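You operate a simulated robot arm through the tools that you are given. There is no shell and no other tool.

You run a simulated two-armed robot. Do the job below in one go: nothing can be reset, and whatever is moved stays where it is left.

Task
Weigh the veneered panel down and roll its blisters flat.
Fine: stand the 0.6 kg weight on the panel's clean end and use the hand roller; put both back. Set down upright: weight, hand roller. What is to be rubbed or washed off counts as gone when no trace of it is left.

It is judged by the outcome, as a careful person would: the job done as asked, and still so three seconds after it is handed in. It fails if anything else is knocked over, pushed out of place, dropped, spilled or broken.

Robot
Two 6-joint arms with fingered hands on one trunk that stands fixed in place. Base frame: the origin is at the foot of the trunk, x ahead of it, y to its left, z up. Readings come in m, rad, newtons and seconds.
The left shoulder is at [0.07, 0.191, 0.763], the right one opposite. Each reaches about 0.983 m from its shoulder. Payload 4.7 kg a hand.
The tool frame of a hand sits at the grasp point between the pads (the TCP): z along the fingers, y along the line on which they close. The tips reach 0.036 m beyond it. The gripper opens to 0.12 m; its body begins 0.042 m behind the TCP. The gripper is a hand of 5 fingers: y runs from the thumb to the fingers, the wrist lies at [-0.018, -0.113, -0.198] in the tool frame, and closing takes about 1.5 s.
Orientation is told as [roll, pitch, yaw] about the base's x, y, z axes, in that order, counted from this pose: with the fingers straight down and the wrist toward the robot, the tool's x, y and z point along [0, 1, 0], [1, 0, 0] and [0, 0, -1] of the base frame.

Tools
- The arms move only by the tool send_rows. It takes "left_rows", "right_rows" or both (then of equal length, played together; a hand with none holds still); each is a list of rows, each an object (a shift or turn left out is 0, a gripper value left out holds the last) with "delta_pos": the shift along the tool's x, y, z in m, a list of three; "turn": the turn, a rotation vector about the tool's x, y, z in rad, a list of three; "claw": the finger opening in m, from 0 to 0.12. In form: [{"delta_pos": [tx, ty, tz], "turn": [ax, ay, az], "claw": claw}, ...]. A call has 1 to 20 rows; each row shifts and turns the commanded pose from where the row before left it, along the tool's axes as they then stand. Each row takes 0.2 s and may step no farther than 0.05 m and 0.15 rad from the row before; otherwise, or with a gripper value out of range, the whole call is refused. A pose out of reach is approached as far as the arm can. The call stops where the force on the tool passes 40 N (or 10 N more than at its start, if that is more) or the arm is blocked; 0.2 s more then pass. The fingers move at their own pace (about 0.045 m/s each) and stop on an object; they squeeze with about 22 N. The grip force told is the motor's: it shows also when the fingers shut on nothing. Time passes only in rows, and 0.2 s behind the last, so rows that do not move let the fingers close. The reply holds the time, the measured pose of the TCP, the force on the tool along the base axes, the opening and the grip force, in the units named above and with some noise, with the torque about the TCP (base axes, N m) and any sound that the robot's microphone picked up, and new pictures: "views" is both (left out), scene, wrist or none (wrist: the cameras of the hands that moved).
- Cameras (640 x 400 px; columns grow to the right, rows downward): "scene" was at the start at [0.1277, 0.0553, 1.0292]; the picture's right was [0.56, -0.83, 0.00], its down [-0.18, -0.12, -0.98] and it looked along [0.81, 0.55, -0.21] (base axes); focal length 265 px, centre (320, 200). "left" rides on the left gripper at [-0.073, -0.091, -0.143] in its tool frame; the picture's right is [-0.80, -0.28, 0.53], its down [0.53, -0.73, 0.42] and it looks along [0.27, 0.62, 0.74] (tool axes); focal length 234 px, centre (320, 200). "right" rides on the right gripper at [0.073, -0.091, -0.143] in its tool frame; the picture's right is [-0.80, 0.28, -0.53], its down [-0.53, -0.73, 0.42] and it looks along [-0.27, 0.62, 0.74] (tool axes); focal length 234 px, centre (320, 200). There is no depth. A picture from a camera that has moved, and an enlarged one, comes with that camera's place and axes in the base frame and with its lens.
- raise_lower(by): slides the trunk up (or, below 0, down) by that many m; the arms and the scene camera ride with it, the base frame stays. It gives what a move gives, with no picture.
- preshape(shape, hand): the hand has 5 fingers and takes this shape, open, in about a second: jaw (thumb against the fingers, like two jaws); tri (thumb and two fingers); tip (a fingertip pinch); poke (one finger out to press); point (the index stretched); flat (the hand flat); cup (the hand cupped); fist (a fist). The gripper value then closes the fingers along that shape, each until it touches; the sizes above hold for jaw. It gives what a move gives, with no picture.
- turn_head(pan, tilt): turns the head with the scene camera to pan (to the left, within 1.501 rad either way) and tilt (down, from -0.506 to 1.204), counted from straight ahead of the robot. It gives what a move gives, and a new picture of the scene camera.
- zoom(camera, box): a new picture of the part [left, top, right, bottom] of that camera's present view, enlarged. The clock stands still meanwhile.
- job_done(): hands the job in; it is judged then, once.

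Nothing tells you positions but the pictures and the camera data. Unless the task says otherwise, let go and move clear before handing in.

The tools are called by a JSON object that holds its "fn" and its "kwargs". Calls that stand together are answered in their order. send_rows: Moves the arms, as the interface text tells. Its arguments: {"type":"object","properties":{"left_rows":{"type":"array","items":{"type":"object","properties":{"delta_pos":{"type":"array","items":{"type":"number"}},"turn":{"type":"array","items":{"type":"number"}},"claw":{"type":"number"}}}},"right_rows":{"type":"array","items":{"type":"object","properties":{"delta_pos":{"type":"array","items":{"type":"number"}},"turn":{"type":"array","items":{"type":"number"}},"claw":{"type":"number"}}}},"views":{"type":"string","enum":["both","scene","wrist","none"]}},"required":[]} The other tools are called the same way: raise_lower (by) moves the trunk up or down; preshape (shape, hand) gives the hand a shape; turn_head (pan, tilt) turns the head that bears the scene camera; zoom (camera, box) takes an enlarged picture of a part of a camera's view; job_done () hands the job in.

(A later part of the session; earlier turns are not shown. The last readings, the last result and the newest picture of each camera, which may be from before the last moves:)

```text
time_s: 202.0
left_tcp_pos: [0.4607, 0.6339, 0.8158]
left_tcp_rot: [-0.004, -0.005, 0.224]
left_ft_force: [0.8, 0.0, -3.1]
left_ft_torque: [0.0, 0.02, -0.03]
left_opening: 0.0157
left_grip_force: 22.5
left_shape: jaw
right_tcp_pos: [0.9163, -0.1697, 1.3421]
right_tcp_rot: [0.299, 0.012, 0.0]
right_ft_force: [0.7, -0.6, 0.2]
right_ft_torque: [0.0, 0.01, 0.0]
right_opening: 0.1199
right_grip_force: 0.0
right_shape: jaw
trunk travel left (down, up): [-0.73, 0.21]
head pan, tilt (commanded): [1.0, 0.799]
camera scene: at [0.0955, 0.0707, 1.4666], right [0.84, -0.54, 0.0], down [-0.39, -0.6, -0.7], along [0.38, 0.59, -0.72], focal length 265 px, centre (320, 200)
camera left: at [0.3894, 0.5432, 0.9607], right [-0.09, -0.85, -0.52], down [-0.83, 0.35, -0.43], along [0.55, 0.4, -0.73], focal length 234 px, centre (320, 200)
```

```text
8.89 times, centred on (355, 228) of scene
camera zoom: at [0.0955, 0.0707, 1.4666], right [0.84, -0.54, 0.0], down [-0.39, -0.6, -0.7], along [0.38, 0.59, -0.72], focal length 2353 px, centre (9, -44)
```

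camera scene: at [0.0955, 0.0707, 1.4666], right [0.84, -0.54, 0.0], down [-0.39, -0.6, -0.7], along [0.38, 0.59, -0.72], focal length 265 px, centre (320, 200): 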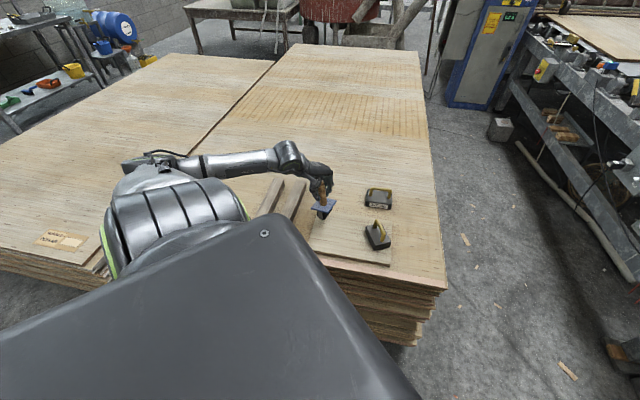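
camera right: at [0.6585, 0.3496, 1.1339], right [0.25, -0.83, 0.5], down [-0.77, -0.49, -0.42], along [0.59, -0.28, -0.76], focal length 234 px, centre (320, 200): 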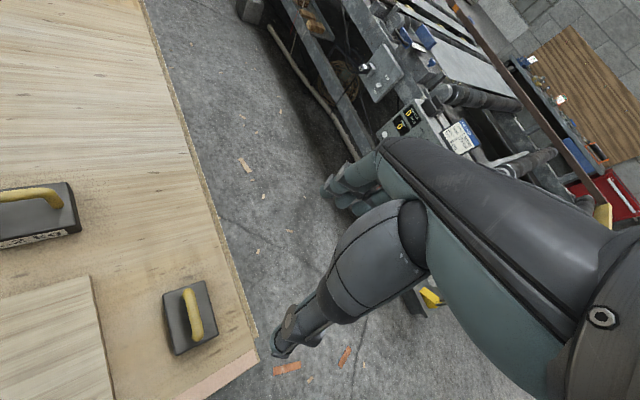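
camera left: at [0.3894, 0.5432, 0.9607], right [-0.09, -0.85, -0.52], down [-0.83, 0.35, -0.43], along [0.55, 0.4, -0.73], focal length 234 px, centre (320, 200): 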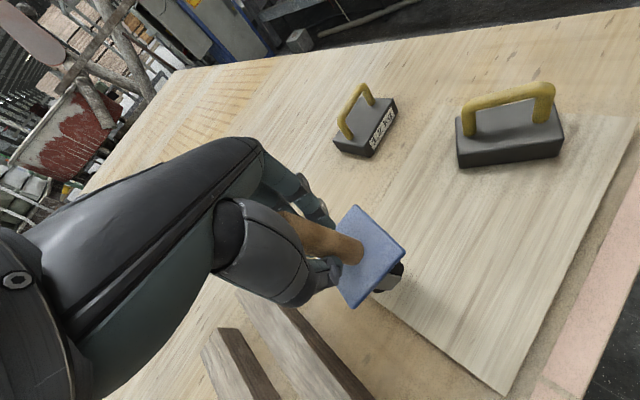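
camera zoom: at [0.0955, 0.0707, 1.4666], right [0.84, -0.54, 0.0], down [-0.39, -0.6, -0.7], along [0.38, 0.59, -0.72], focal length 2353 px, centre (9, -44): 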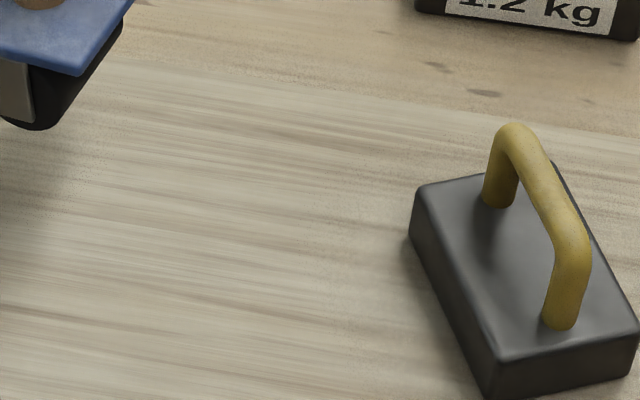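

No trace remains on the panel. Now I'll carry the roller back: raise, restore yaw 0.5 so it lines up with the bars, and move toward its rack.

{"fn": "send_rows", "kwargs": {"left_rows": [{"delta_pos": [0, 0, -0.027]}, {"turn": [0, 0, -0.092]}, {"turn": [0, 0, -0.092]}, {"turn": [0, 0, -0.092]}, {"delta_pos": [0.0268, -0.0198, 0]}, {"delta_pos": [0.0268, -0.0198, 0]}, {"delta_pos": [0.0268, -0.0198, 0]}, {"delta_pos": [0.0268, -0.0198, 0]}, {}], "views": "both"}}

{"fn": "zoom", "kwargs": {"camera": "scene", "box": [230, 120, 360, 240]}}

{"fn": "zoom", "kwargs": {"camera": "left", "box": [220, 190, 460, 400]}}

```text
time_s: 204.0
left_tcp_pos: [0.3408, 0.6905, 0.8418]
left_tcp_rot: [-0.007, -0.007, 0.5]
left_ft_force: [0.0, -0.9, -2.0]
left_ft_torque: [0.02, 0.09, -0.01]
left_opening: 0.0157
left_grip_force: 21.4
left_shape: jaw
right_tcp_pos: [0.9162, -0.1701, 1.3429]
right_tcp_rot: [0.296, 0.012, 0.0]
right_ft_force: [0.3, -1.3, 0.1]
right_ft_torque: [0.0, 0.01, -0.02]
right_opening: 0.1198
right_grip_force: 0.2
right_shape: jaw
trunk travel left (down, up): [-0.73, 0.21]
head pan, tilt (commanded): [1.0, 0.799]
camera scene: at [0.0951, 0.0712, 1.4666], right [0.84, -0.54, 0.0], down [-0.39, -0.6, -0.7], along [0.38, 0.59, -0.72], focal length 265 px, centre (320, 200)
camera left: at [0.296, 0.584, 0.9864], right [0.15, -0.84, -0.52], down [-0.89, 0.11, -0.43], along [0.42, 0.53, -0.73], focal length 234 px, centre (320, 200)
```

scene: 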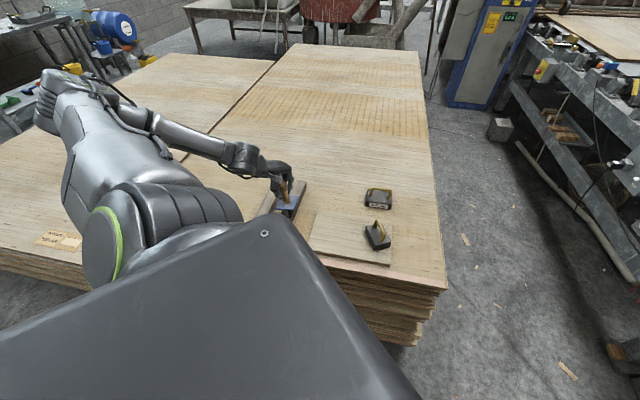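
left: 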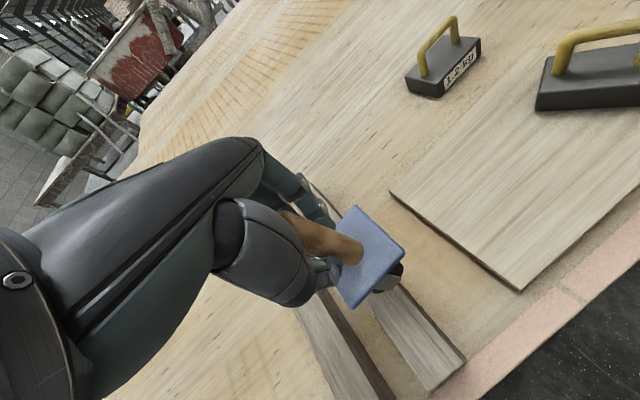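

```text
3.33 times, centred on (295, 180) of scene
camera zoom: at [0.0951, 0.0712, 1.4666], right [0.84, -0.54, 0.0], down [-0.39, -0.6, -0.7], along [0.38, 0.59, -0.72], focal length 882 px, centre (403, 267)
```

zoom: 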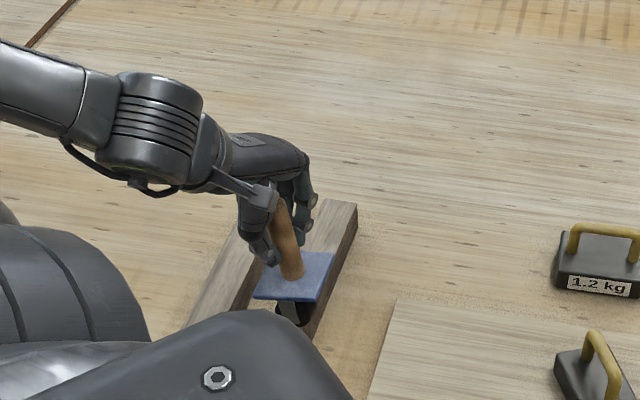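

```text
1.90 times, centred on (340, 295) of left
camera zoom: at [0.296, 0.584, 0.9864], right [0.15, -0.84, -0.52], down [-0.89, 0.11, -0.43], along [0.42, 0.53, -0.73], focal length 446 px, centre (282, 19)
```

zoom: 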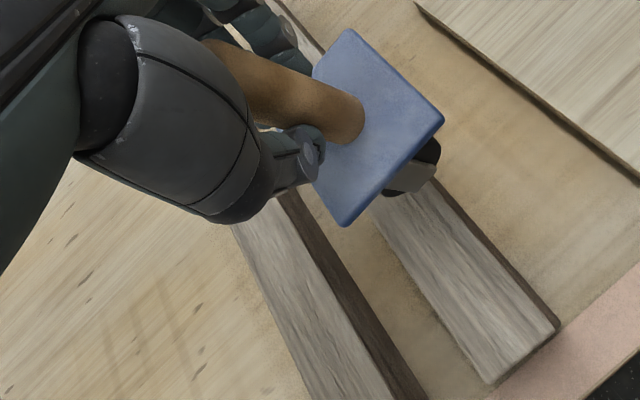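

The roller is above the right bar, held level. I'll move over the gap at its original place.

{"fn": "send_rows", "kwargs": {"left_rows": [{"delta_pos": [0.0155, -0.0152, 0]}, {"delta_pos": [0.0155, -0.0152, 0]}, {"delta_pos": [0.0156, -0.0151, 0]}, {}], "views": "both"}}

{"fn": "zoom", "kwargs": {"camera": "left", "box": [220, 190, 460, 400]}}

{"fn": "zoom", "kwargs": {"camera": "scene", "box": [220, 130, 320, 230]}}

```text
time_s: 205.0
left_tcp_pos: [0.2953, 0.7126, 0.8268]
left_tcp_rot: [-0.005, -0.007, 0.501]
left_ft_force: [0.2, 0.1, -3.1]
left_ft_torque: [0.08, 0.02, -0.03]
left_opening: 0.0158
left_grip_force: 21.4
left_shape: jaw
left hand out of reach, approached as far as the arm can: row 2, 3
right_tcp_pos: [0.9159, -0.1703, 1.3435]
right_tcp_rot: [0.299, 0.012, 0.002]
right_ft_force: [-0.2, 0.3, 0.1]
right_ft_torque: [0.03, -0.02, -0.03]
right_opening: 0.1197
right_grip_force: 0.2
right_shape: jaw
trunk travel left (down, up): [-0.73, 0.21]
head pan, tilt (commanded): [1.0, 0.799]
camera scene: at [0.0947, 0.0706, 1.4667], right [0.84, -0.54, 0.0], down [-0.39, -0.6, -0.7], along [0.38, 0.59, -0.72], focal length 265 px, centre (320, 200)
camera left: at [0.2502, 0.6056, 0.9699], right [0.14, -0.84, -0.52], down [-0.9, 0.11, -0.43], along [0.42, 0.53, -0.74], focal length 234 px, centre (320, 200)
```

scene: 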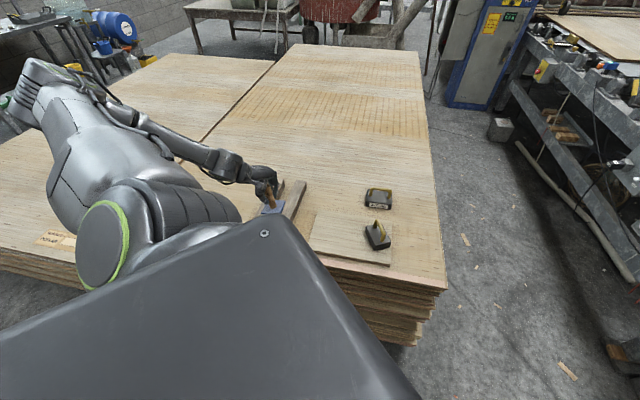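
left: 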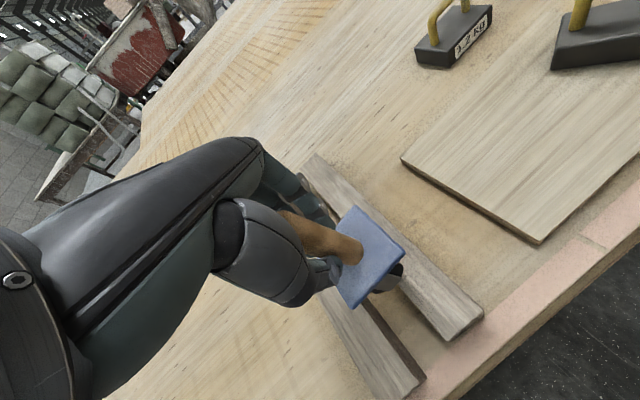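

```text
1.90 times, centred on (340, 295) of left
camera zoom: at [0.2502, 0.6056, 0.9699], right [0.14, -0.84, -0.52], down [-0.9, 0.11, -0.43], along [0.42, 0.53, -0.74], focal length 446 px, centre (282, 19)
```

zoom: 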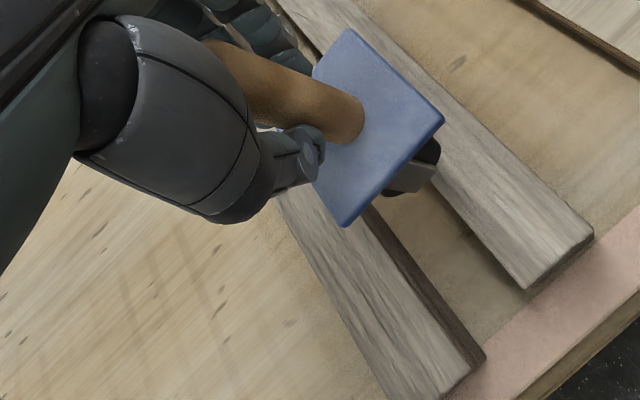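

```text
4.00 times, centred on (270, 180) of scene
camera zoom: at [0.0947, 0.0706, 1.4667], right [0.84, -0.54, 0.0], down [-0.39, -0.6, -0.7], along [0.38, 0.59, -0.72], focal length 1059 px, centre (520, 280)
```

zoom: 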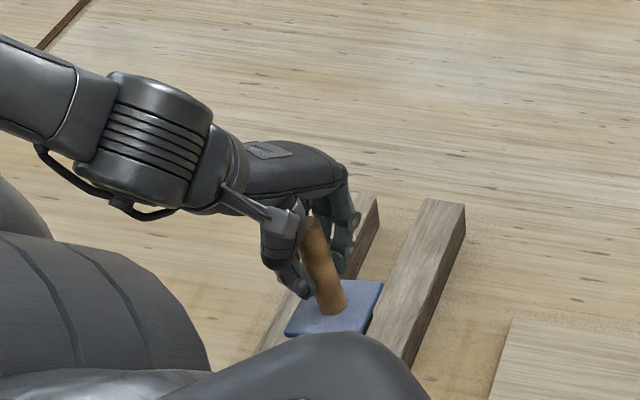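

The dead zone edge is just short of the target. Raising the trunk 0.06 m and lowering the hand correspondingly should free it.

{"fn": "raise_lower", "kwargs": {"by": 0.06}}

{"fn": "send_rows", "kwargs": {"left_rows": [{"delta_pos": [0, 0, 0.02]}, {"delta_pos": [0, 0, 0.02]}, {"delta_pos": [0, 0, 0.015]}, {"delta_pos": [0.0041, -0.0082, 0]}, {"delta_pos": [0.0041, -0.0082, 0]}, {}], "views": "both"}}

{"fn": "zoom", "kwargs": {"camera": "left", "box": [220, 190, 460, 400]}}

{"fn": "zoom", "kwargs": {"camera": "scene", "box": [220, 130, 320, 230]}}

```text
time_s: 206.0
left_tcp_pos: [0.2949, 0.7129, 0.8852]
left_tcp_rot: [-0.004, -0.003, 0.501]
left_ft_force: [-0.7, 0.2, -3.2]
left_ft_torque: [0.03, 0.01, 0.03]
left_opening: 0.0155
left_grip_force: 21.5
left_shape: jaw
right_tcp_pos: [0.9148, -0.1693, 1.4028]
right_tcp_rot: [0.296, 0.013, 0.002]
right_ft_force: [-0.3, 0.1, 0.0]
right_ft_torque: [0.01, 0.0, 0.0]
right_opening: 0.1197
right_grip_force: 0.1
right_shape: jaw
trunk travel left (down, up): [-0.79, 0.15]
head pan, tilt (commanded): [1.0, 0.799]
```

```text
time_s: 207.4
left_tcp_pos: [0.276, 0.7122, 0.8298]
left_tcp_rot: [-0.006, -0.004, 0.5]
left_ft_force: [-0.8, -1.2, -2.2]
left_ft_torque: [0.02, 0.02, 0.02]
left_opening: 0.0159
left_grip_force: 22.2
left_shape: jaw
right_tcp_pos: [0.9163, -0.1688, 1.4024]
right_tcp_rot: [0.298, 0.011, -0.001]
right_ft_force: [-0.5, -0.5, 0.1]
right_ft_torque: [-0.04, 0.01, -0.01]
right_opening: 0.1198
right_grip_force: 0.1
right_shape: jaw
trunk travel left (down, up): [-0.79, 0.15]
head pan, tilt (commanded): [1.0, 0.799]
camera scene: at [0.0949, 0.0713, 1.5266], right [0.84, -0.54, 0.0], down [-0.39, -0.6, -0.7], along [0.38, 0.59, -0.72], focal length 265 px, centre (320, 200)
camera left: at [0.2315, 0.6052, 0.974], right [0.14, -0.84, -0.52], down [-0.9, 0.11, -0.43], along [0.42, 0.53, -0.74], focal length 234 px, centre (320, 200)
```

scene: 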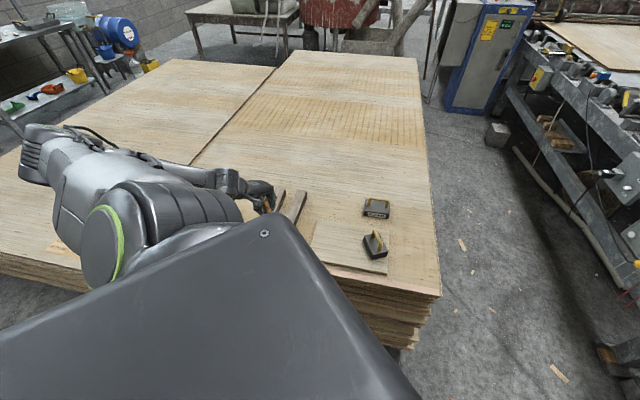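
left: 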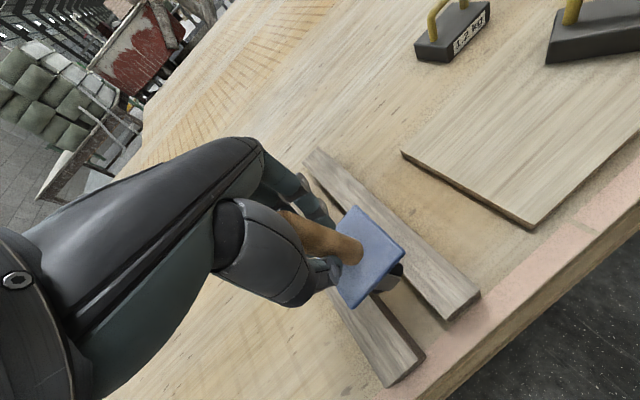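

```text
1.90 times, centred on (340, 295) of left
camera zoom: at [0.2315, 0.6052, 0.974], right [0.14, -0.84, -0.52], down [-0.9, 0.11, -0.43], along [0.42, 0.53, -0.74], focal length 446 px, centre (282, 19)
```

zoom: 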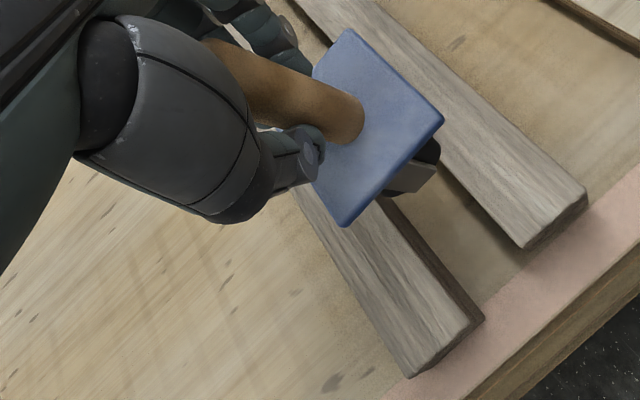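

```text
4.00 times, centred on (270, 180) of scene
camera zoom: at [0.0949, 0.0713, 1.5266], right [0.84, -0.54, 0.0], down [-0.39, -0.6, -0.7], along [0.38, 0.59, -0.72], focal length 1059 px, centre (520, 280)
```

zoom: 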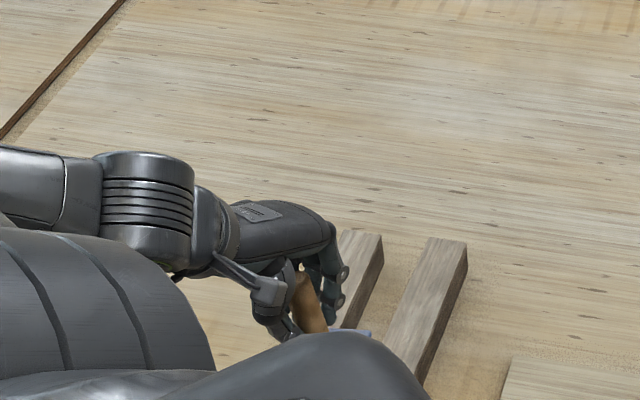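

It now sits over the gap at its original spot. The wrist view shows the tool has tipped a few degrees in the grip from the rolling drag, with its lower part about 9 mm to the right. I'll tilt the hand by 0.12 rad to bring it upright and check.

{"fn": "send_rows", "kwargs": {"left_rows": [{"turn": [0.0327, 0.1154, 0]}, {}], "views": "both"}}

{"fn": "zoom", "kwargs": {"camera": "left", "box": [260, 180, 460, 360]}}

{"fn": "zoom", "kwargs": {"camera": "scene", "box": [240, 160, 310, 220]}}

```text
time_s: 208.0
left_tcp_pos: [0.276, 0.7121, 0.8296]
left_tcp_rot: [0.109, 0.028, 0.502]
left_ft_force: [0.4, 0.6, -2.2]
left_ft_torque: [-0.01, 0.01, 0.01]
left_opening: 0.0156
left_grip_force: 22.3
left_shape: jaw
right_tcp_pos: [0.9162, -0.1688, 1.4025]
right_tcp_rot: [0.297, 0.01, 0.0]
right_ft_force: [0.3, -0.2, 1.3]
right_ft_torque: [0.0, -0.01, 0.0]
right_opening: 0.1199
right_grip_force: 0.0
right_shape: jaw
trunk travel left (down, up): [-0.79, 0.15]
head pan, tilt (commanded): [1.0, 0.799]
camera scene: at [0.0944, 0.0713, 1.5266], right [0.84, -0.54, 0.0], down [-0.39, -0.6, -0.7], along [0.38, 0.59, -0.72], focal length 265 px, centre (320, 200)
camera left: at [0.2435, 0.593, 0.9679], right [0.1, -0.79, -0.6], down [-0.93, 0.15, -0.34], along [0.36, 0.59, -0.72], focal length 234 px, centre (320, 200)
```

scene: 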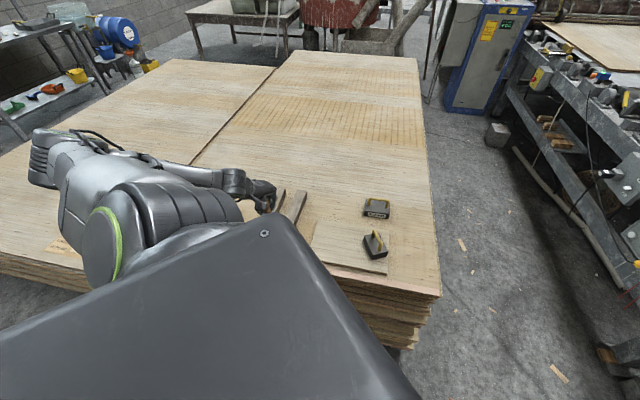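
left: 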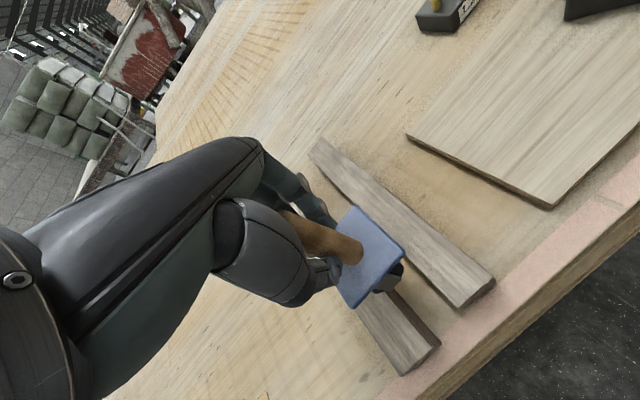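

```text
2.22 times, centred on (360, 270) of left
camera zoom: at [0.2435, 0.593, 0.9679], right [0.1, -0.79, -0.6], down [-0.93, 0.15, -0.34], along [0.36, 0.59, -0.72], focal length 520 px, centre (231, 44)
```

zoom: 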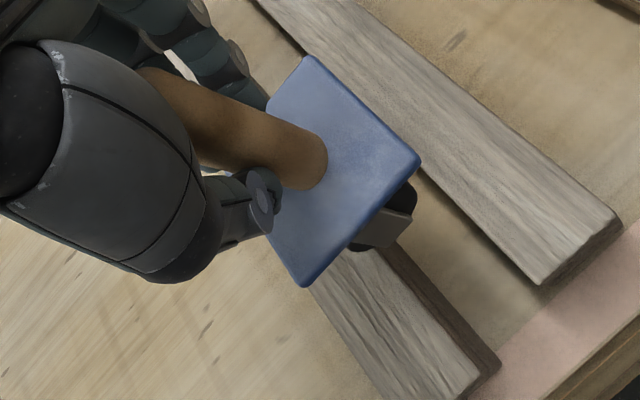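

```text
6.67 times, centred on (275, 190) of scene
camera zoom: at [0.0944, 0.0713, 1.5266], right [0.84, -0.54, 0.0], down [-0.39, -0.6, -0.7], along [0.38, 0.59, -0.72], focal length 1765 px, centre (620, 267)
```

zoom: 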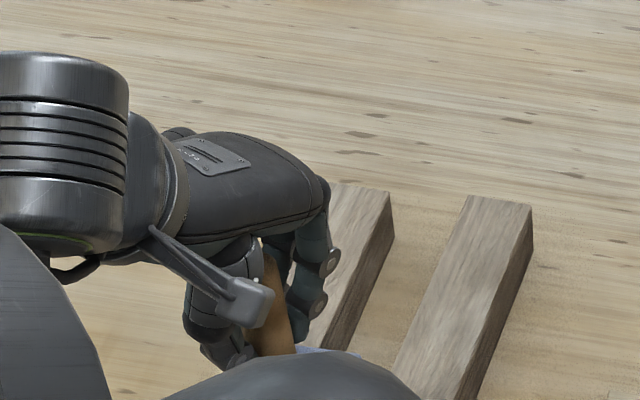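

The plate now centres over the gap and looks level. I'll lower it between the bars in steps, watching for side contact.

{"fn": "send_rows", "kwargs": {"left_rows": [{"delta_pos": [-0.0012, 0.0003, 0.0099]}, {"delta_pos": [-0.0012, 0.0003, 0.0099]}, {"delta_pos": [-0.0012, 0.0003, 0.0099]}, {"delta_pos": [-0.0012, 0.0003, 0.0099]}, {}], "views": "both"}}

{"fn": "zoom", "kwargs": {"camera": "left", "box": [260, 180, 460, 360]}}

```text
time_s: 209.2
left_tcp_pos: [0.2758, 0.7121, 0.7905]
left_tcp_rot: [0.11, 0.026, 0.502]
left_ft_force: [0.3, 0.1, -3.5]
left_ft_torque: [0.01, 0.04, 0.01]
left_opening: 0.0156
left_grip_force: 22.3
left_shape: jaw
right_tcp_pos: [0.915, -0.1695, 1.4018]
right_tcp_rot: [0.296, 0.011, -0.001]
right_ft_force: [-0.1, -0.4, 0.5]
right_ft_torque: [0.01, 0.03, 0.02]
right_opening: 0.1197
right_grip_force: 0.1
right_shape: jaw
trunk travel left (down, up): [-0.79, 0.15]
head pan, tilt (commanded): [1.0, 0.799]
camera scene: at [0.0944, 0.0711, 1.5267], right [0.84, -0.54, 0.0], down [-0.39, -0.6, -0.7], along [0.38, 0.59, -0.72], focal length 265 px, centre (320, 200)
camera left: at [0.2442, 0.593, 0.9283], right [0.1, -0.79, -0.6], down [-0.93, 0.15, -0.34], along [0.36, 0.59, -0.72], focal length 234 px, centre (320, 200)
```

scene: 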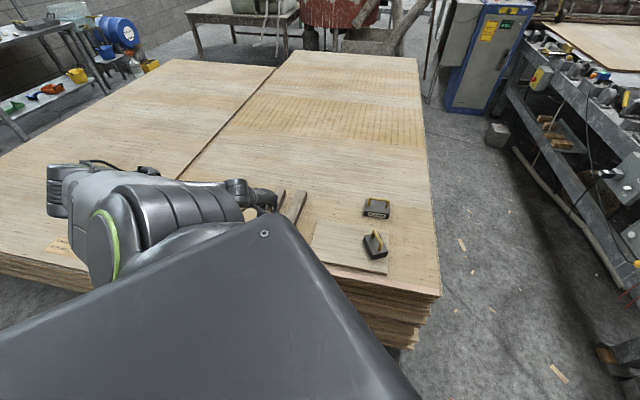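
left: 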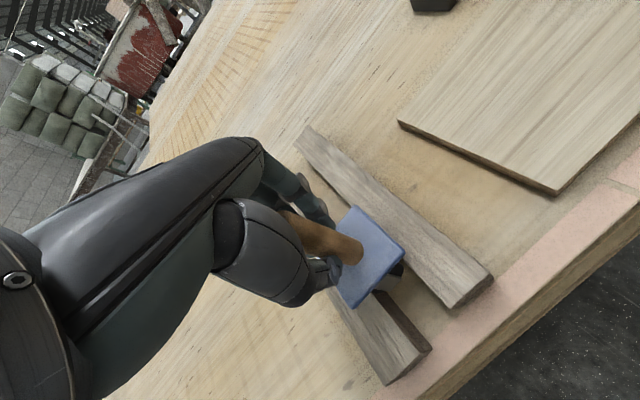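

```text
2.22 times, centred on (360, 270) of left
camera zoom: at [0.2442, 0.593, 0.9283], right [0.1, -0.79, -0.6], down [-0.93, 0.15, -0.34], along [0.36, 0.59, -0.72], focal length 520 px, centre (231, 44)
```

zoom: 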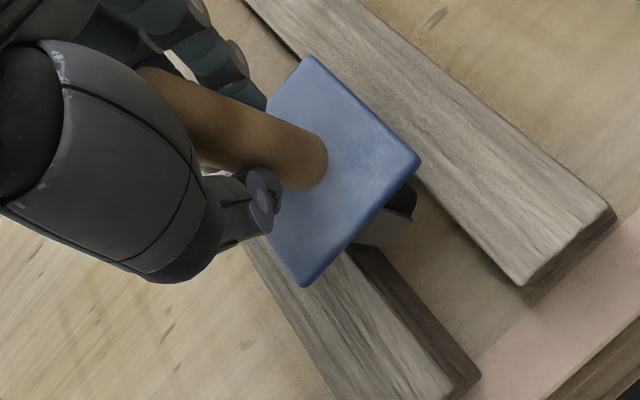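

No side contact. Continuing down gently.

{"fn": "send_rows", "kwargs": {"left_rows": [{"delta_pos": [-0.0012, 0.0003, 0.0099]}, {"delta_pos": [-0.0012, 0.0003, 0.0099]}, {"delta_pos": [-0.0006, 0.0002, 0.005]}, {}], "views": "none"}}

{"fn": "send_rows", "kwargs": {"left_rows": [{"delta_pos": [-0.0004, 0.0001, 0.003]}, {"delta_pos": [-0.0004, 0.0001, 0.003]}, {}], "views": "wrist"}}

{"fn": "zoom", "kwargs": {"camera": "left", "box": [260, 180, 460, 360]}}

```text
time_s: 210.2
left_tcp_pos: [0.2764, 0.713, 0.7647]
left_tcp_rot: [0.112, 0.027, 0.502]
left_ft_force: [0.5, 0.1, -3.0]
left_ft_torque: [0.01, 0.01, 0.01]
left_opening: 0.0156
left_grip_force: 22.0
left_shape: jaw
right_tcp_pos: [0.9154, -0.17, 1.4022]
right_tcp_rot: [0.296, 0.011, -0.001]
right_ft_force: [0.1, -0.5, 0.6]
right_ft_torque: [0.0, -0.02, 0.01]
right_opening: 0.1198
right_grip_force: 0.1
right_shape: jaw
trunk travel left (down, up): [-0.79, 0.15]
head pan, tilt (commanded): [1.0, 0.799]
```

```text
time_s: 211.0
left_tcp_pos: [0.2774, 0.7113, 0.7588]
left_tcp_rot: [0.109, 0.027, 0.503]
left_ft_force: [0.4, 0.0, -3.4]
left_ft_torque: [0.02, 0.0, -0.01]
left_opening: 0.0157
left_grip_force: 21.6
left_shape: jaw
right_tcp_pos: [0.9146, -0.1694, 1.4029]
right_tcp_rot: [0.296, 0.011, -0.001]
right_ft_force: [0.2, 0.2, 0.3]
right_ft_torque: [0.0, 0.0, 0.0]
right_opening: 0.1196
right_grip_force: 0.1
right_shape: jaw
trunk travel left (down, up): [-0.79, 0.15]
head pan, tilt (commanded): [1.0, 0.799]
camera left: at [0.2447, 0.5925, 0.8978], right [0.1, -0.79, -0.6], down [-0.93, 0.15, -0.34], along [0.36, 0.59, -0.72], focal length 234 px, centre (320, 200)
```

left: 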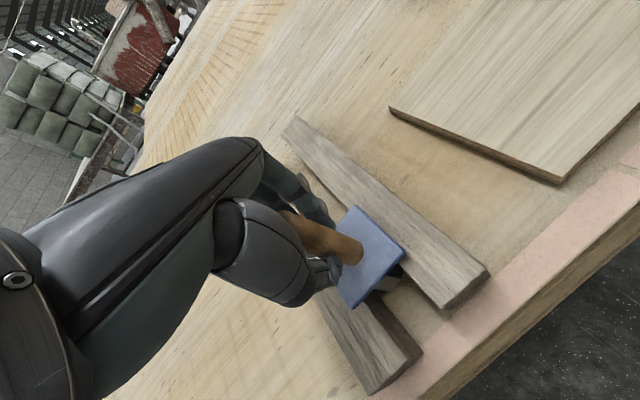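

```text
2.22 times, centred on (360, 270) of left
camera zoom: at [0.2447, 0.5925, 0.8978], right [0.1, -0.79, -0.6], down [-0.93, 0.15, -0.34], along [0.36, 0.59, -0.72], focal length 520 px, centre (231, 44)
```

zoom: 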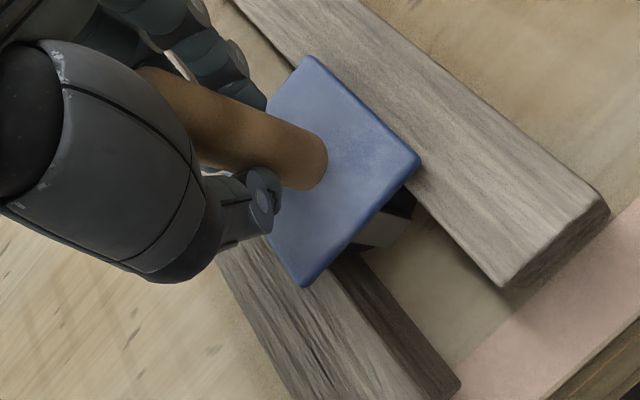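

Not yet touching. A few more small steps.

{"fn": "send_rows", "kwargs": {"left_rows": [{"delta_pos": [-0.0004, 0.0001, 0.003]}, {"delta_pos": [-0.0004, 0.0001, 0.003]}, {}], "views": "none"}}

{"fn": "send_rows", "kwargs": {"left_rows": [{"delta_pos": [-0.0003, 0.0001, 0.002]}, {"delta_pos": [-0.0003, 0.0001, 0.002]}, {}], "views": "none"}}

```text
time_s: 211.8
left_tcp_pos: [0.2785, 0.7103, 0.7563]
left_tcp_rot: [0.113, 0.027, 0.503]
left_ft_force: [-1.3, 1.5, 11.5]
left_ft_torque: [0.1, -0.07, 0.01]
left_opening: 0.0161
left_grip_force: 22.8
left_shape: jaw
right_tcp_pos: [0.9149, -0.1715, 1.4031]
right_tcp_rot: [0.299, 0.009, -0.002]
right_ft_force: [0.2, -0.5, 0.1]
right_ft_torque: [-0.03, -0.01, 0.02]
right_opening: 0.1198
right_grip_force: 0.1
right_shape: jaw
trunk travel left (down, up): [-0.79, 0.15]
head pan, tilt (commanded): [1.0, 0.799]
```

```text
time_s: 212.6
left_tcp_pos: [0.2771, 0.7096, 0.7532]
left_tcp_rot: [0.111, 0.022, 0.501]
left_ft_force: [-1.1, 6.0, 34.6]
left_ft_torque: [0.31, -0.19, 0.08]
left_opening: 0.0175
left_grip_force: 22.1
left_shape: jaw
right_tcp_pos: [0.9134, -0.1732, 1.4031]
right_tcp_rot: [0.3, 0.011, -0.001]
right_ft_force: [0.9, -0.3, -0.5]
right_ft_torque: [-0.03, -0.02, 0.01]
right_opening: 0.1198
right_grip_force: 0.1
right_shape: jaw
trunk travel left (down, up): [-0.79, 0.15]
head pan, tilt (commanded): [1.0, 0.799]
```

It is seated but pressed a bit hard. I'll ease off before releasing.

{"fn": "send_rows", "kwargs": {"left_rows": [{"delta_pos": [0.0005, -0.0001, -0.004]}, {}], "views": "both"}}

{"fn": "zoom", "kwargs": {"camera": "left", "box": [260, 180, 460, 360]}}

```text
time_s: 213.2
left_tcp_pos: [0.2775, 0.7102, 0.7553]
left_tcp_rot: [0.108, 0.029, 0.503]
left_ft_force: [1.4, 1.4, 13.4]
left_ft_torque: [0.16, -0.2, 0.04]
left_opening: 0.0173
left_grip_force: 22.3
left_shape: jaw
right_tcp_pos: [0.9147, -0.1716, 1.4029]
right_tcp_rot: [0.299, 0.012, -0.001]
right_ft_force: [-0.3, 0.1, -0.1]
right_ft_torque: [-0.01, -0.04, 0.02]
right_opening: 0.1202
right_grip_force: 0.2
right_shape: jaw
trunk travel left (down, up): [-0.79, 0.15]
head pan, tilt (commanded): [1.0, 0.799]
camera scene: at [0.0937, 0.0688, 1.5266], right [0.84, -0.54, 0.0], down [-0.39, -0.6, -0.7], along [0.38, 0.59, -0.72], focal length 265 px, centre (320, 200)
camera left: at [0.2442, 0.5905, 0.8921], right [0.1, -0.79, -0.6], down [-0.93, 0.15, -0.34], along [0.36, 0.59, -0.72], focal length 234 px, centre (320, 200)
```

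scene: 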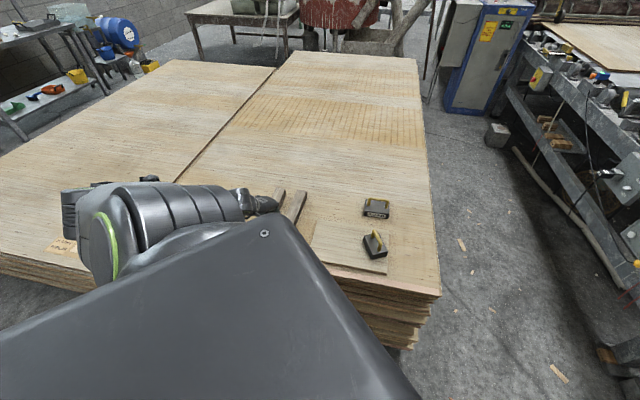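
left: 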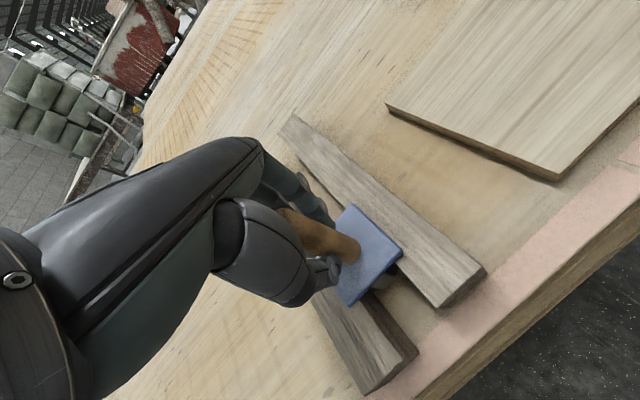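

```text
2.22 times, centred on (360, 270) of left
camera zoom: at [0.2442, 0.5905, 0.8921], right [0.1, -0.79, -0.6], down [-0.93, 0.15, -0.34], along [0.36, 0.59, -0.72], focal length 520 px, centre (231, 44)
```

zoom: 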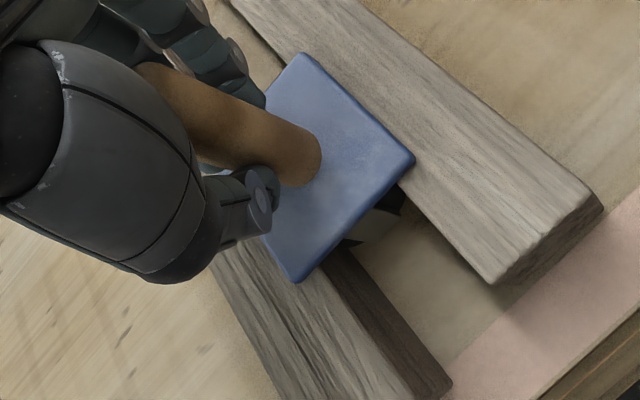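

Seated between the bars with the plate on them. Easing off the rest, then opening gradually.

{"fn": "send_rows", "kwargs": {"left_rows": [{"delta_pos": [0.0003, -0.0001, -0.003]}, {}, {"claw": 0.03}, {}, {}, {"claw": 0.07}, {}, {}, {"claw": 0.12}, {}, {}], "views": "both"}}

{"fn": "zoom", "kwargs": {"camera": "left", "box": [240, 180, 460, 380]}}

```text
time_s: 215.6
left_tcp_pos: [0.2778, 0.7106, 0.7557]
left_tcp_rot: [0.108, 0.028, 0.504]
left_ft_force: [-0.4, -0.6, 0.1]
left_ft_torque: [-0.02, 0.0, 0.01]
left_opening: 0.1194
left_grip_force: 0.2
left_shape: jaw
right_tcp_pos: [0.916, -0.1695, 1.4021]
right_tcp_rot: [0.297, 0.011, 0.0]
right_ft_force: [-0.4, 0.2, 0.1]
right_ft_torque: [0.05, 0.0, -0.01]
right_opening: 0.1198
right_grip_force: 0.0
right_shape: jaw
trunk travel left (down, up): [-0.79, 0.15]
head pan, tilt (commanded): [1.0, 0.799]
camera scene: at [0.0943, 0.0708, 1.5267], right [0.84, -0.54, 0.0], down [-0.39, -0.6, -0.7], along [0.38, 0.59, -0.72], focal length 265 px, centre (320, 200)
camera left: at [0.2445, 0.5919, 0.8944], right [0.1, -0.79, -0.6], down [-0.93, 0.15, -0.34], along [0.36, 0.59, -0.72], focal length 234 px, centre (320, 200)
```

scene: 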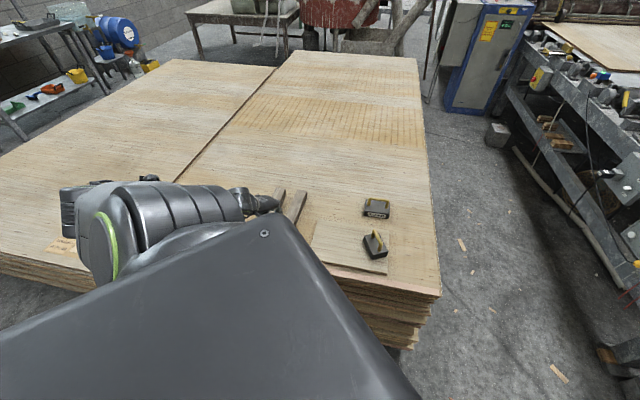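
left: 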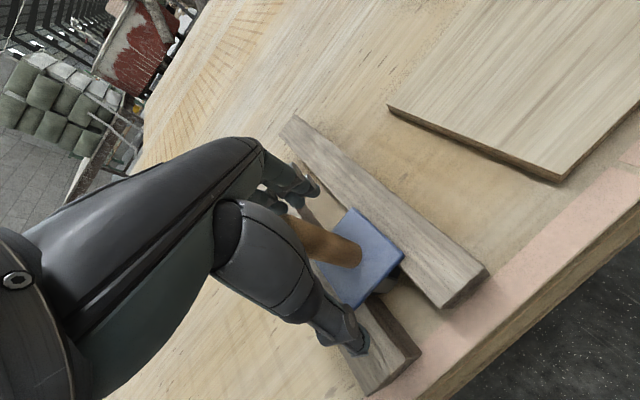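

```text
2.00 times, centred on (350, 280) of left
camera zoom: at [0.2445, 0.5919, 0.8944], right [0.1, -0.79, -0.6], down [-0.93, 0.15, -0.34], along [0.36, 0.59, -0.72], focal length 468 px, centre (260, 40)
```

zoom: 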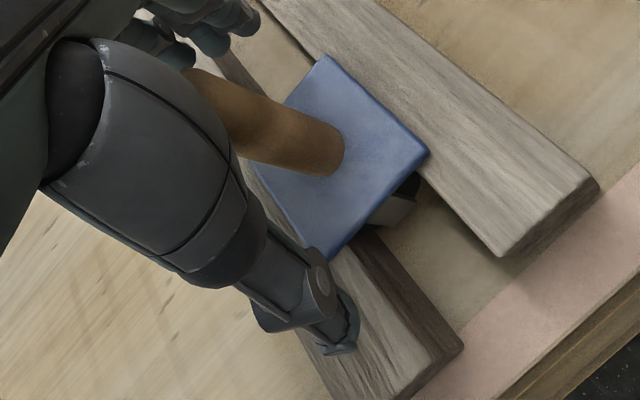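

The roller stands free. I'll lift the hand straight up off the handle.

{"fn": "send_rows", "kwargs": {"left_rows": [{"delta_pos": [0.0023, -0.0007, -0.0199]}, {"delta_pos": [0.0023, -0.0007, -0.0199]}, {"delta_pos": [0.0023, -0.0007, -0.0199]}, {"delta_pos": [0.0023, -0.0007, -0.0199]}, {"delta_pos": [0.0017, -0.0005, -0.0149]}, {}], "views": "both"}}

{"fn": "zoom", "kwargs": {"camera": "left", "box": [240, 180, 460, 380]}}

```text
time_s: 217.0
left_tcp_pos: [0.2761, 0.7126, 0.8523]
left_tcp_rot: [0.11, 0.028, 0.503]
left_ft_force: [-0.4, 0.5, 0.3]
left_ft_torque: [0.03, -0.07, 0.03]
left_opening: 0.1195
left_grip_force: 0.2
left_shape: jaw
right_tcp_pos: [0.9146, -0.1692, 1.4037]
right_tcp_rot: [0.298, 0.009, 0.0]
right_ft_force: [0.2, 0.9, 0.4]
right_ft_torque: [-0.02, 0.0, 0.0]
right_opening: 0.1198
right_grip_force: 0.0
right_shape: jaw
trunk travel left (down, up): [-0.79, 0.15]
head pan, tilt (commanded): [1.0, 0.799]
camera scene: at [0.0942, 0.0711, 1.5267], right [0.84, -0.54, 0.0], down [-0.39, -0.6, -0.7], along [0.38, 0.59, -0.72], focal length 265 px, centre (320, 200)
camera left: at [0.2438, 0.5926, 0.9897], right [0.1, -0.79, -0.6], down [-0.93, 0.15, -0.34], along [0.36, 0.59, -0.72], focal length 234 px, centre (320, 200)
```

scene: 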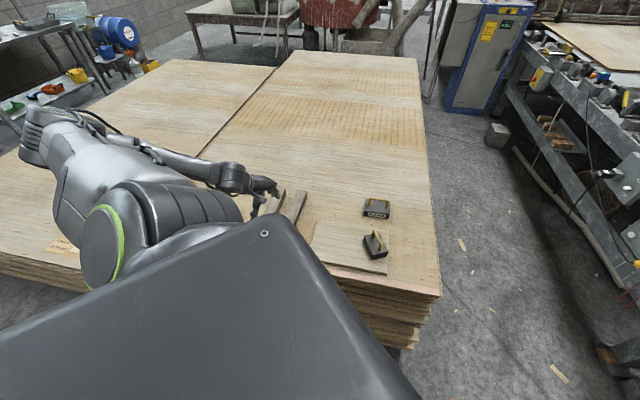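
left: 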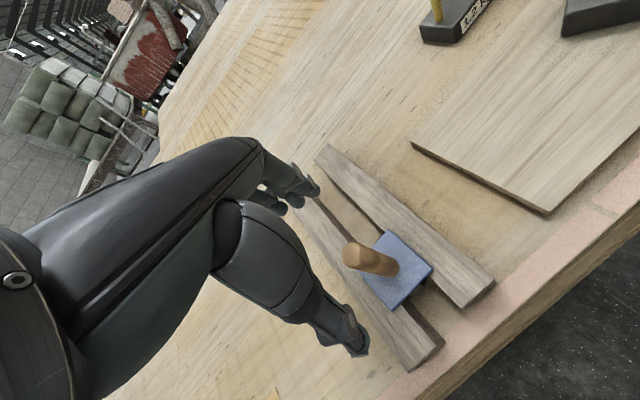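

```text
2.00 times, centred on (350, 280) of left
camera zoom: at [0.2438, 0.5926, 0.9897], right [0.1, -0.79, -0.6], down [-0.93, 0.15, -0.34], along [0.36, 0.59, -0.72], focal length 468 px, centre (260, 40)
```

zoom: 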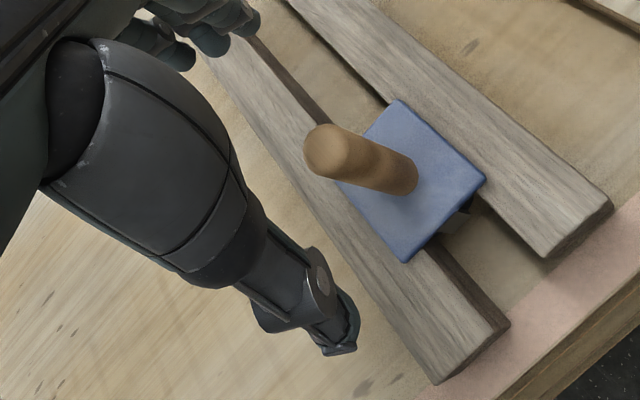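

The roller is back in its rack, upright. Now I'll level the hand and move away over the panel.

{"fn": "send_rows", "kwargs": {"left_rows": [{"delta_pos": [-0.017, 0.012, -0.004]}, {"delta_pos": [-0.017, 0.012, -0.004]}, {"delta_pos": [-0.017, 0.012, -0.004], "turn": [-0.0163, -0.0577, 0]}, {"turn": [-0.0163, -0.0577, 0]}, {"delta_pos": [-0.04, 0.015, -0.005]}, {"delta_pos": [-0.04, 0.015, -0.005]}, {"delta_pos": [-0.04, 0.015, -0.005]}, {"delta_pos": [-0.04, 0.015, -0.005]}, {}], "views": "both"}}

{"fn": "zoom", "kwargs": {"camera": "scene", "box": [230, 150, 330, 250]}}

```text
time_s: 219.0
left_tcp_pos: [0.4619, 0.5725, 0.8786]
left_tcp_rot: [-0.005, -0.005, 0.501]
left_ft_force: [-0.5, -0.1, 0.8]
left_ft_torque: [-0.01, -0.03, 0.0]
left_opening: 0.1194
left_grip_force: 0.1
left_shape: jaw
right_tcp_pos: [0.9155, -0.171, 1.4031]
right_tcp_rot: [0.297, 0.01, 0.001]
right_ft_force: [0.2, -0.1, 1.5]
right_ft_torque: [0.0, -0.01, 0.01]
right_opening: 0.1197
right_grip_force: 0.0
right_shape: jaw
trunk travel left (down, up): [-0.79, 0.15]
head pan, tilt (commanded): [1.0, 0.799]
camera scene: at [0.0936, 0.0711, 1.5267], right [0.84, -0.54, 0.0], down [-0.39, -0.6, -0.7], along [0.38, 0.59, -0.72], focal length 265 px, centre (320, 200)
camera left: at [0.4176, 0.4653, 1.0228], right [0.14, -0.84, -0.52], down [-0.9, 0.11, -0.43], along [0.42, 0.53, -0.74], focal length 234 px, centre (320, 200)
```

scene: 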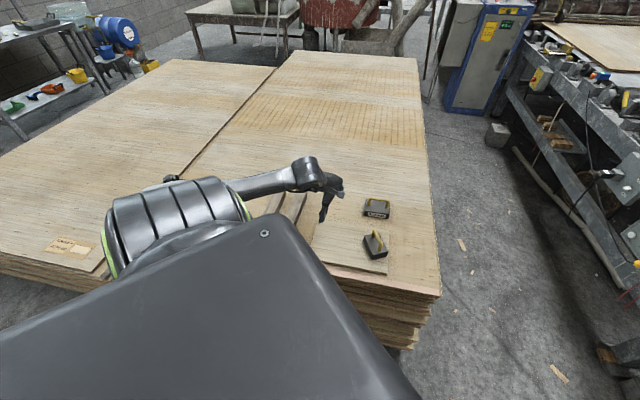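
left: 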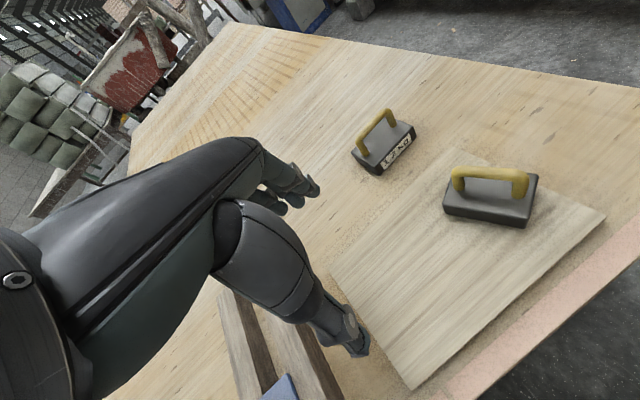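

```text
4.00 times, centred on (280, 200) of scene
camera zoom: at [0.0936, 0.0711, 1.5267], right [0.84, -0.54, 0.0], down [-0.39, -0.6, -0.7], along [0.38, 0.59, -0.72], focal length 1059 px, centre (480, 200)
```

zoom: 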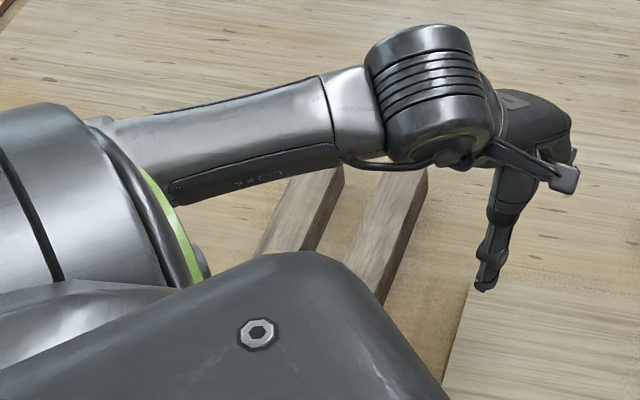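

Panel fully clean and the roller in its place. Now for the weight: I'll yaw to 0, move above it and rise, then lower the trunk to the height that worked for grasping.

{"fn": "send_rows", "kwargs": {"left_rows": [{"turn": [0, 0, 0.125]}, {"turn": [0, 0, 0.125]}, {"turn": [0, 0, 0.125]}, {"turn": [0, 0, 0.125]}, {"delta_pos": [-0.0225, 0.0196, -0.0243]}, {"delta_pos": [-0.0225, 0.0196, -0.0243]}, {"delta_pos": [-0.0225, 0.0196, -0.0243]}, {"delta_pos": [-0.0225, 0.0196, -0.0243]}, {"delta_pos": [-0.0225, 0.0196, -0.0243]}, {"delta_pos": [0, 0, -0.033]}, {"delta_pos": [0, 0, -0.033]}, {"delta_pos": [0, 0, -0.033]}, {}], "views": "none"}}

```text
time_s: 221.8
left_tcp_pos: [0.5596, 0.4594, 1.0989]
left_tcp_rot: [-0.003, -0.007, 0.001]
left_ft_force: [-0.3, -0.1, 0.3]
left_ft_torque: [-0.05, -0.01, 0.03]
left_opening: 0.1195
left_grip_force: 0.0
left_shape: jaw
right_tcp_pos: [0.916, -0.1681, 1.404]
right_tcp_rot: [0.298, 0.01, -0.001]
right_ft_force: [-0.1, -0.2, -0.4]
right_ft_torque: [0.0, -0.01, 0.02]
right_opening: 0.1199
right_grip_force: 0.1
right_shape: jaw
trunk travel left (down, up): [-0.79, 0.15]
head pan, tilt (commanded): [1.0, 0.799]
```

{"fn": "raise_lower", "kwargs": {"by": -0.13}}

{"fn": "send_rows", "kwargs": {"left_rows": [{"delta_pos": [0, 0, -0.03]}, {"delta_pos": [0, 0, -0.03]}, {"delta_pos": [0, 0, -0.03]}, {}], "views": "none"}}

{"fn": "raise_lower", "kwargs": {"by": -0.13}}

{"fn": "send_rows", "kwargs": {"left_rows": [{}], "views": "both"}}

```text
time_s: 223.3
left_tcp_pos: [0.5595, 0.4581, 0.971]
left_tcp_rot: [-0.003, -0.008, 0.001]
left_ft_force: [-0.7, -0.5, 0.1]
left_ft_torque: [-0.01, 0.02, 0.01]
left_opening: 0.1195
left_grip_force: 0.1
left_shape: jaw
right_tcp_pos: [0.9154, -0.1697, 1.2733]
right_tcp_rot: [0.298, 0.01, 0.0]
right_ft_force: [-0.6, -0.2, 0.2]
right_ft_torque: [0.02, 0.01, 0.03]
right_opening: 0.12
right_grip_force: 0.0
right_shape: jaw
trunk travel left (down, up): [-0.66, 0.28]
head pan, tilt (commanded): [1.0, 0.799]
```

```text
time_s: 224.3
left_tcp_pos: [0.5596, 0.4603, 1.0619]
left_tcp_rot: [-0.003, -0.007, 0.001]
left_ft_force: [0.0, 0.2, 0.5]
left_ft_torque: [-0.02, 0.0, 0.0]
left_opening: 0.1195
left_grip_force: 0.1
left_shape: jaw
right_tcp_pos: [0.9159, -0.169, 1.2723]
right_tcp_rot: [0.296, 0.011, 0.0]
right_ft_force: [0.2, 0.1, -0.3]
right_ft_torque: [-0.01, 0.0, 0.02]
right_opening: 0.1198
right_grip_force: 0.0
right_shape: jaw
trunk travel left (down, up): [-0.66, 0.28]
head pan, tilt (commanded): [1.0, 0.799]
```

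```text
time_s: 225.9
left_tcp_pos: [0.5591, 0.4606, 0.9305]
left_tcp_rot: [-0.003, -0.007, 0.001]
left_ft_force: [-0.2, -0.3, 0.1]
left_ft_torque: [0.0, 0.0, 0.03]
left_opening: 0.1197
left_grip_force: 0.1
left_shape: jaw
right_tcp_pos: [0.9159, -0.171, 1.1434]
right_tcp_rot: [0.298, 0.01, -0.001]
right_ft_force: [0.7, -0.9, -0.2]
right_ft_torque: [0.01, 0.01, 0.04]
right_opening: 0.1199
right_grip_force: 0.0
right_shape: jaw
trunk travel left (down, up): [-0.53, 0.41]
head pan, tilt (commanded): [1.0, 0.799]
```

```text
time_s: 226.3
left_tcp_pos: [0.5601, 0.4605, 0.9302]
left_tcp_rot: [-0.003, -0.008, 0.002]
left_ft_force: [0.4, 0.2, 0.1]
left_ft_torque: [0.01, 0.0, 0.04]
left_opening: 0.1195
left_grip_force: 0.1
left_shape: jaw
right_tcp_pos: [0.9158, -0.1693, 1.1421]
right_tcp_rot: [0.3, 0.01, -0.001]
right_ft_force: [0.0, -0.4, -0.1]
right_ft_torque: [0.03, 0.0, -0.01]
right_opening: 0.1197
right_grip_force: 0.1
right_shape: jaw
trunk travel left (down, up): [-0.53, 0.41]
head pan, tilt (commanded): [1.0, 0.799]
camera scene: at [0.0944, 0.0708, 1.2667], right [0.84, -0.54, 0.0], down [-0.39, -0.6, -0.7], along [0.38, 0.59, -0.72], focal length 265 px, centre (320, 200)
camera left: at [0.4693, 0.3881, 1.074], right [-0.27, -0.81, -0.52], down [-0.73, 0.53, -0.43], along [0.63, 0.26, -0.73], focal length 234 px, centre (320, 200)
```

scene: 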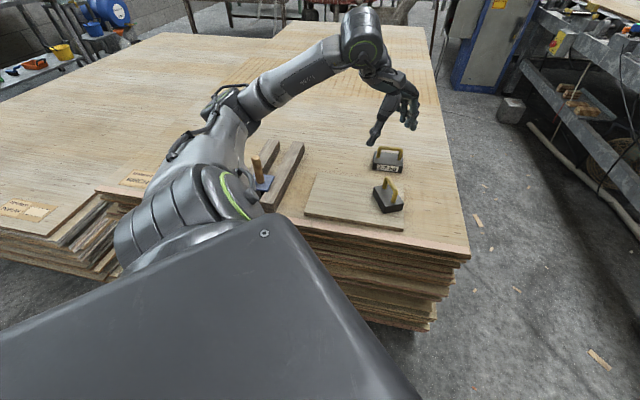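
left: 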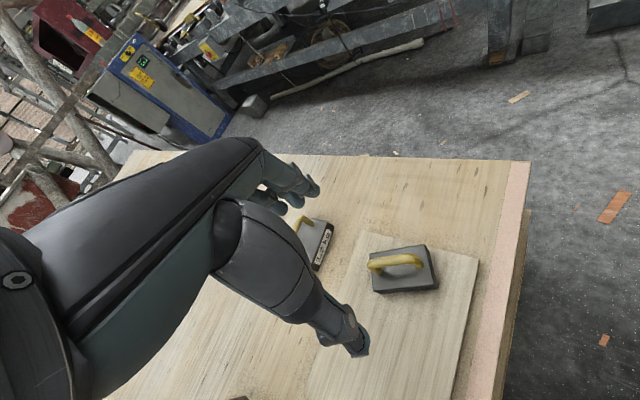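

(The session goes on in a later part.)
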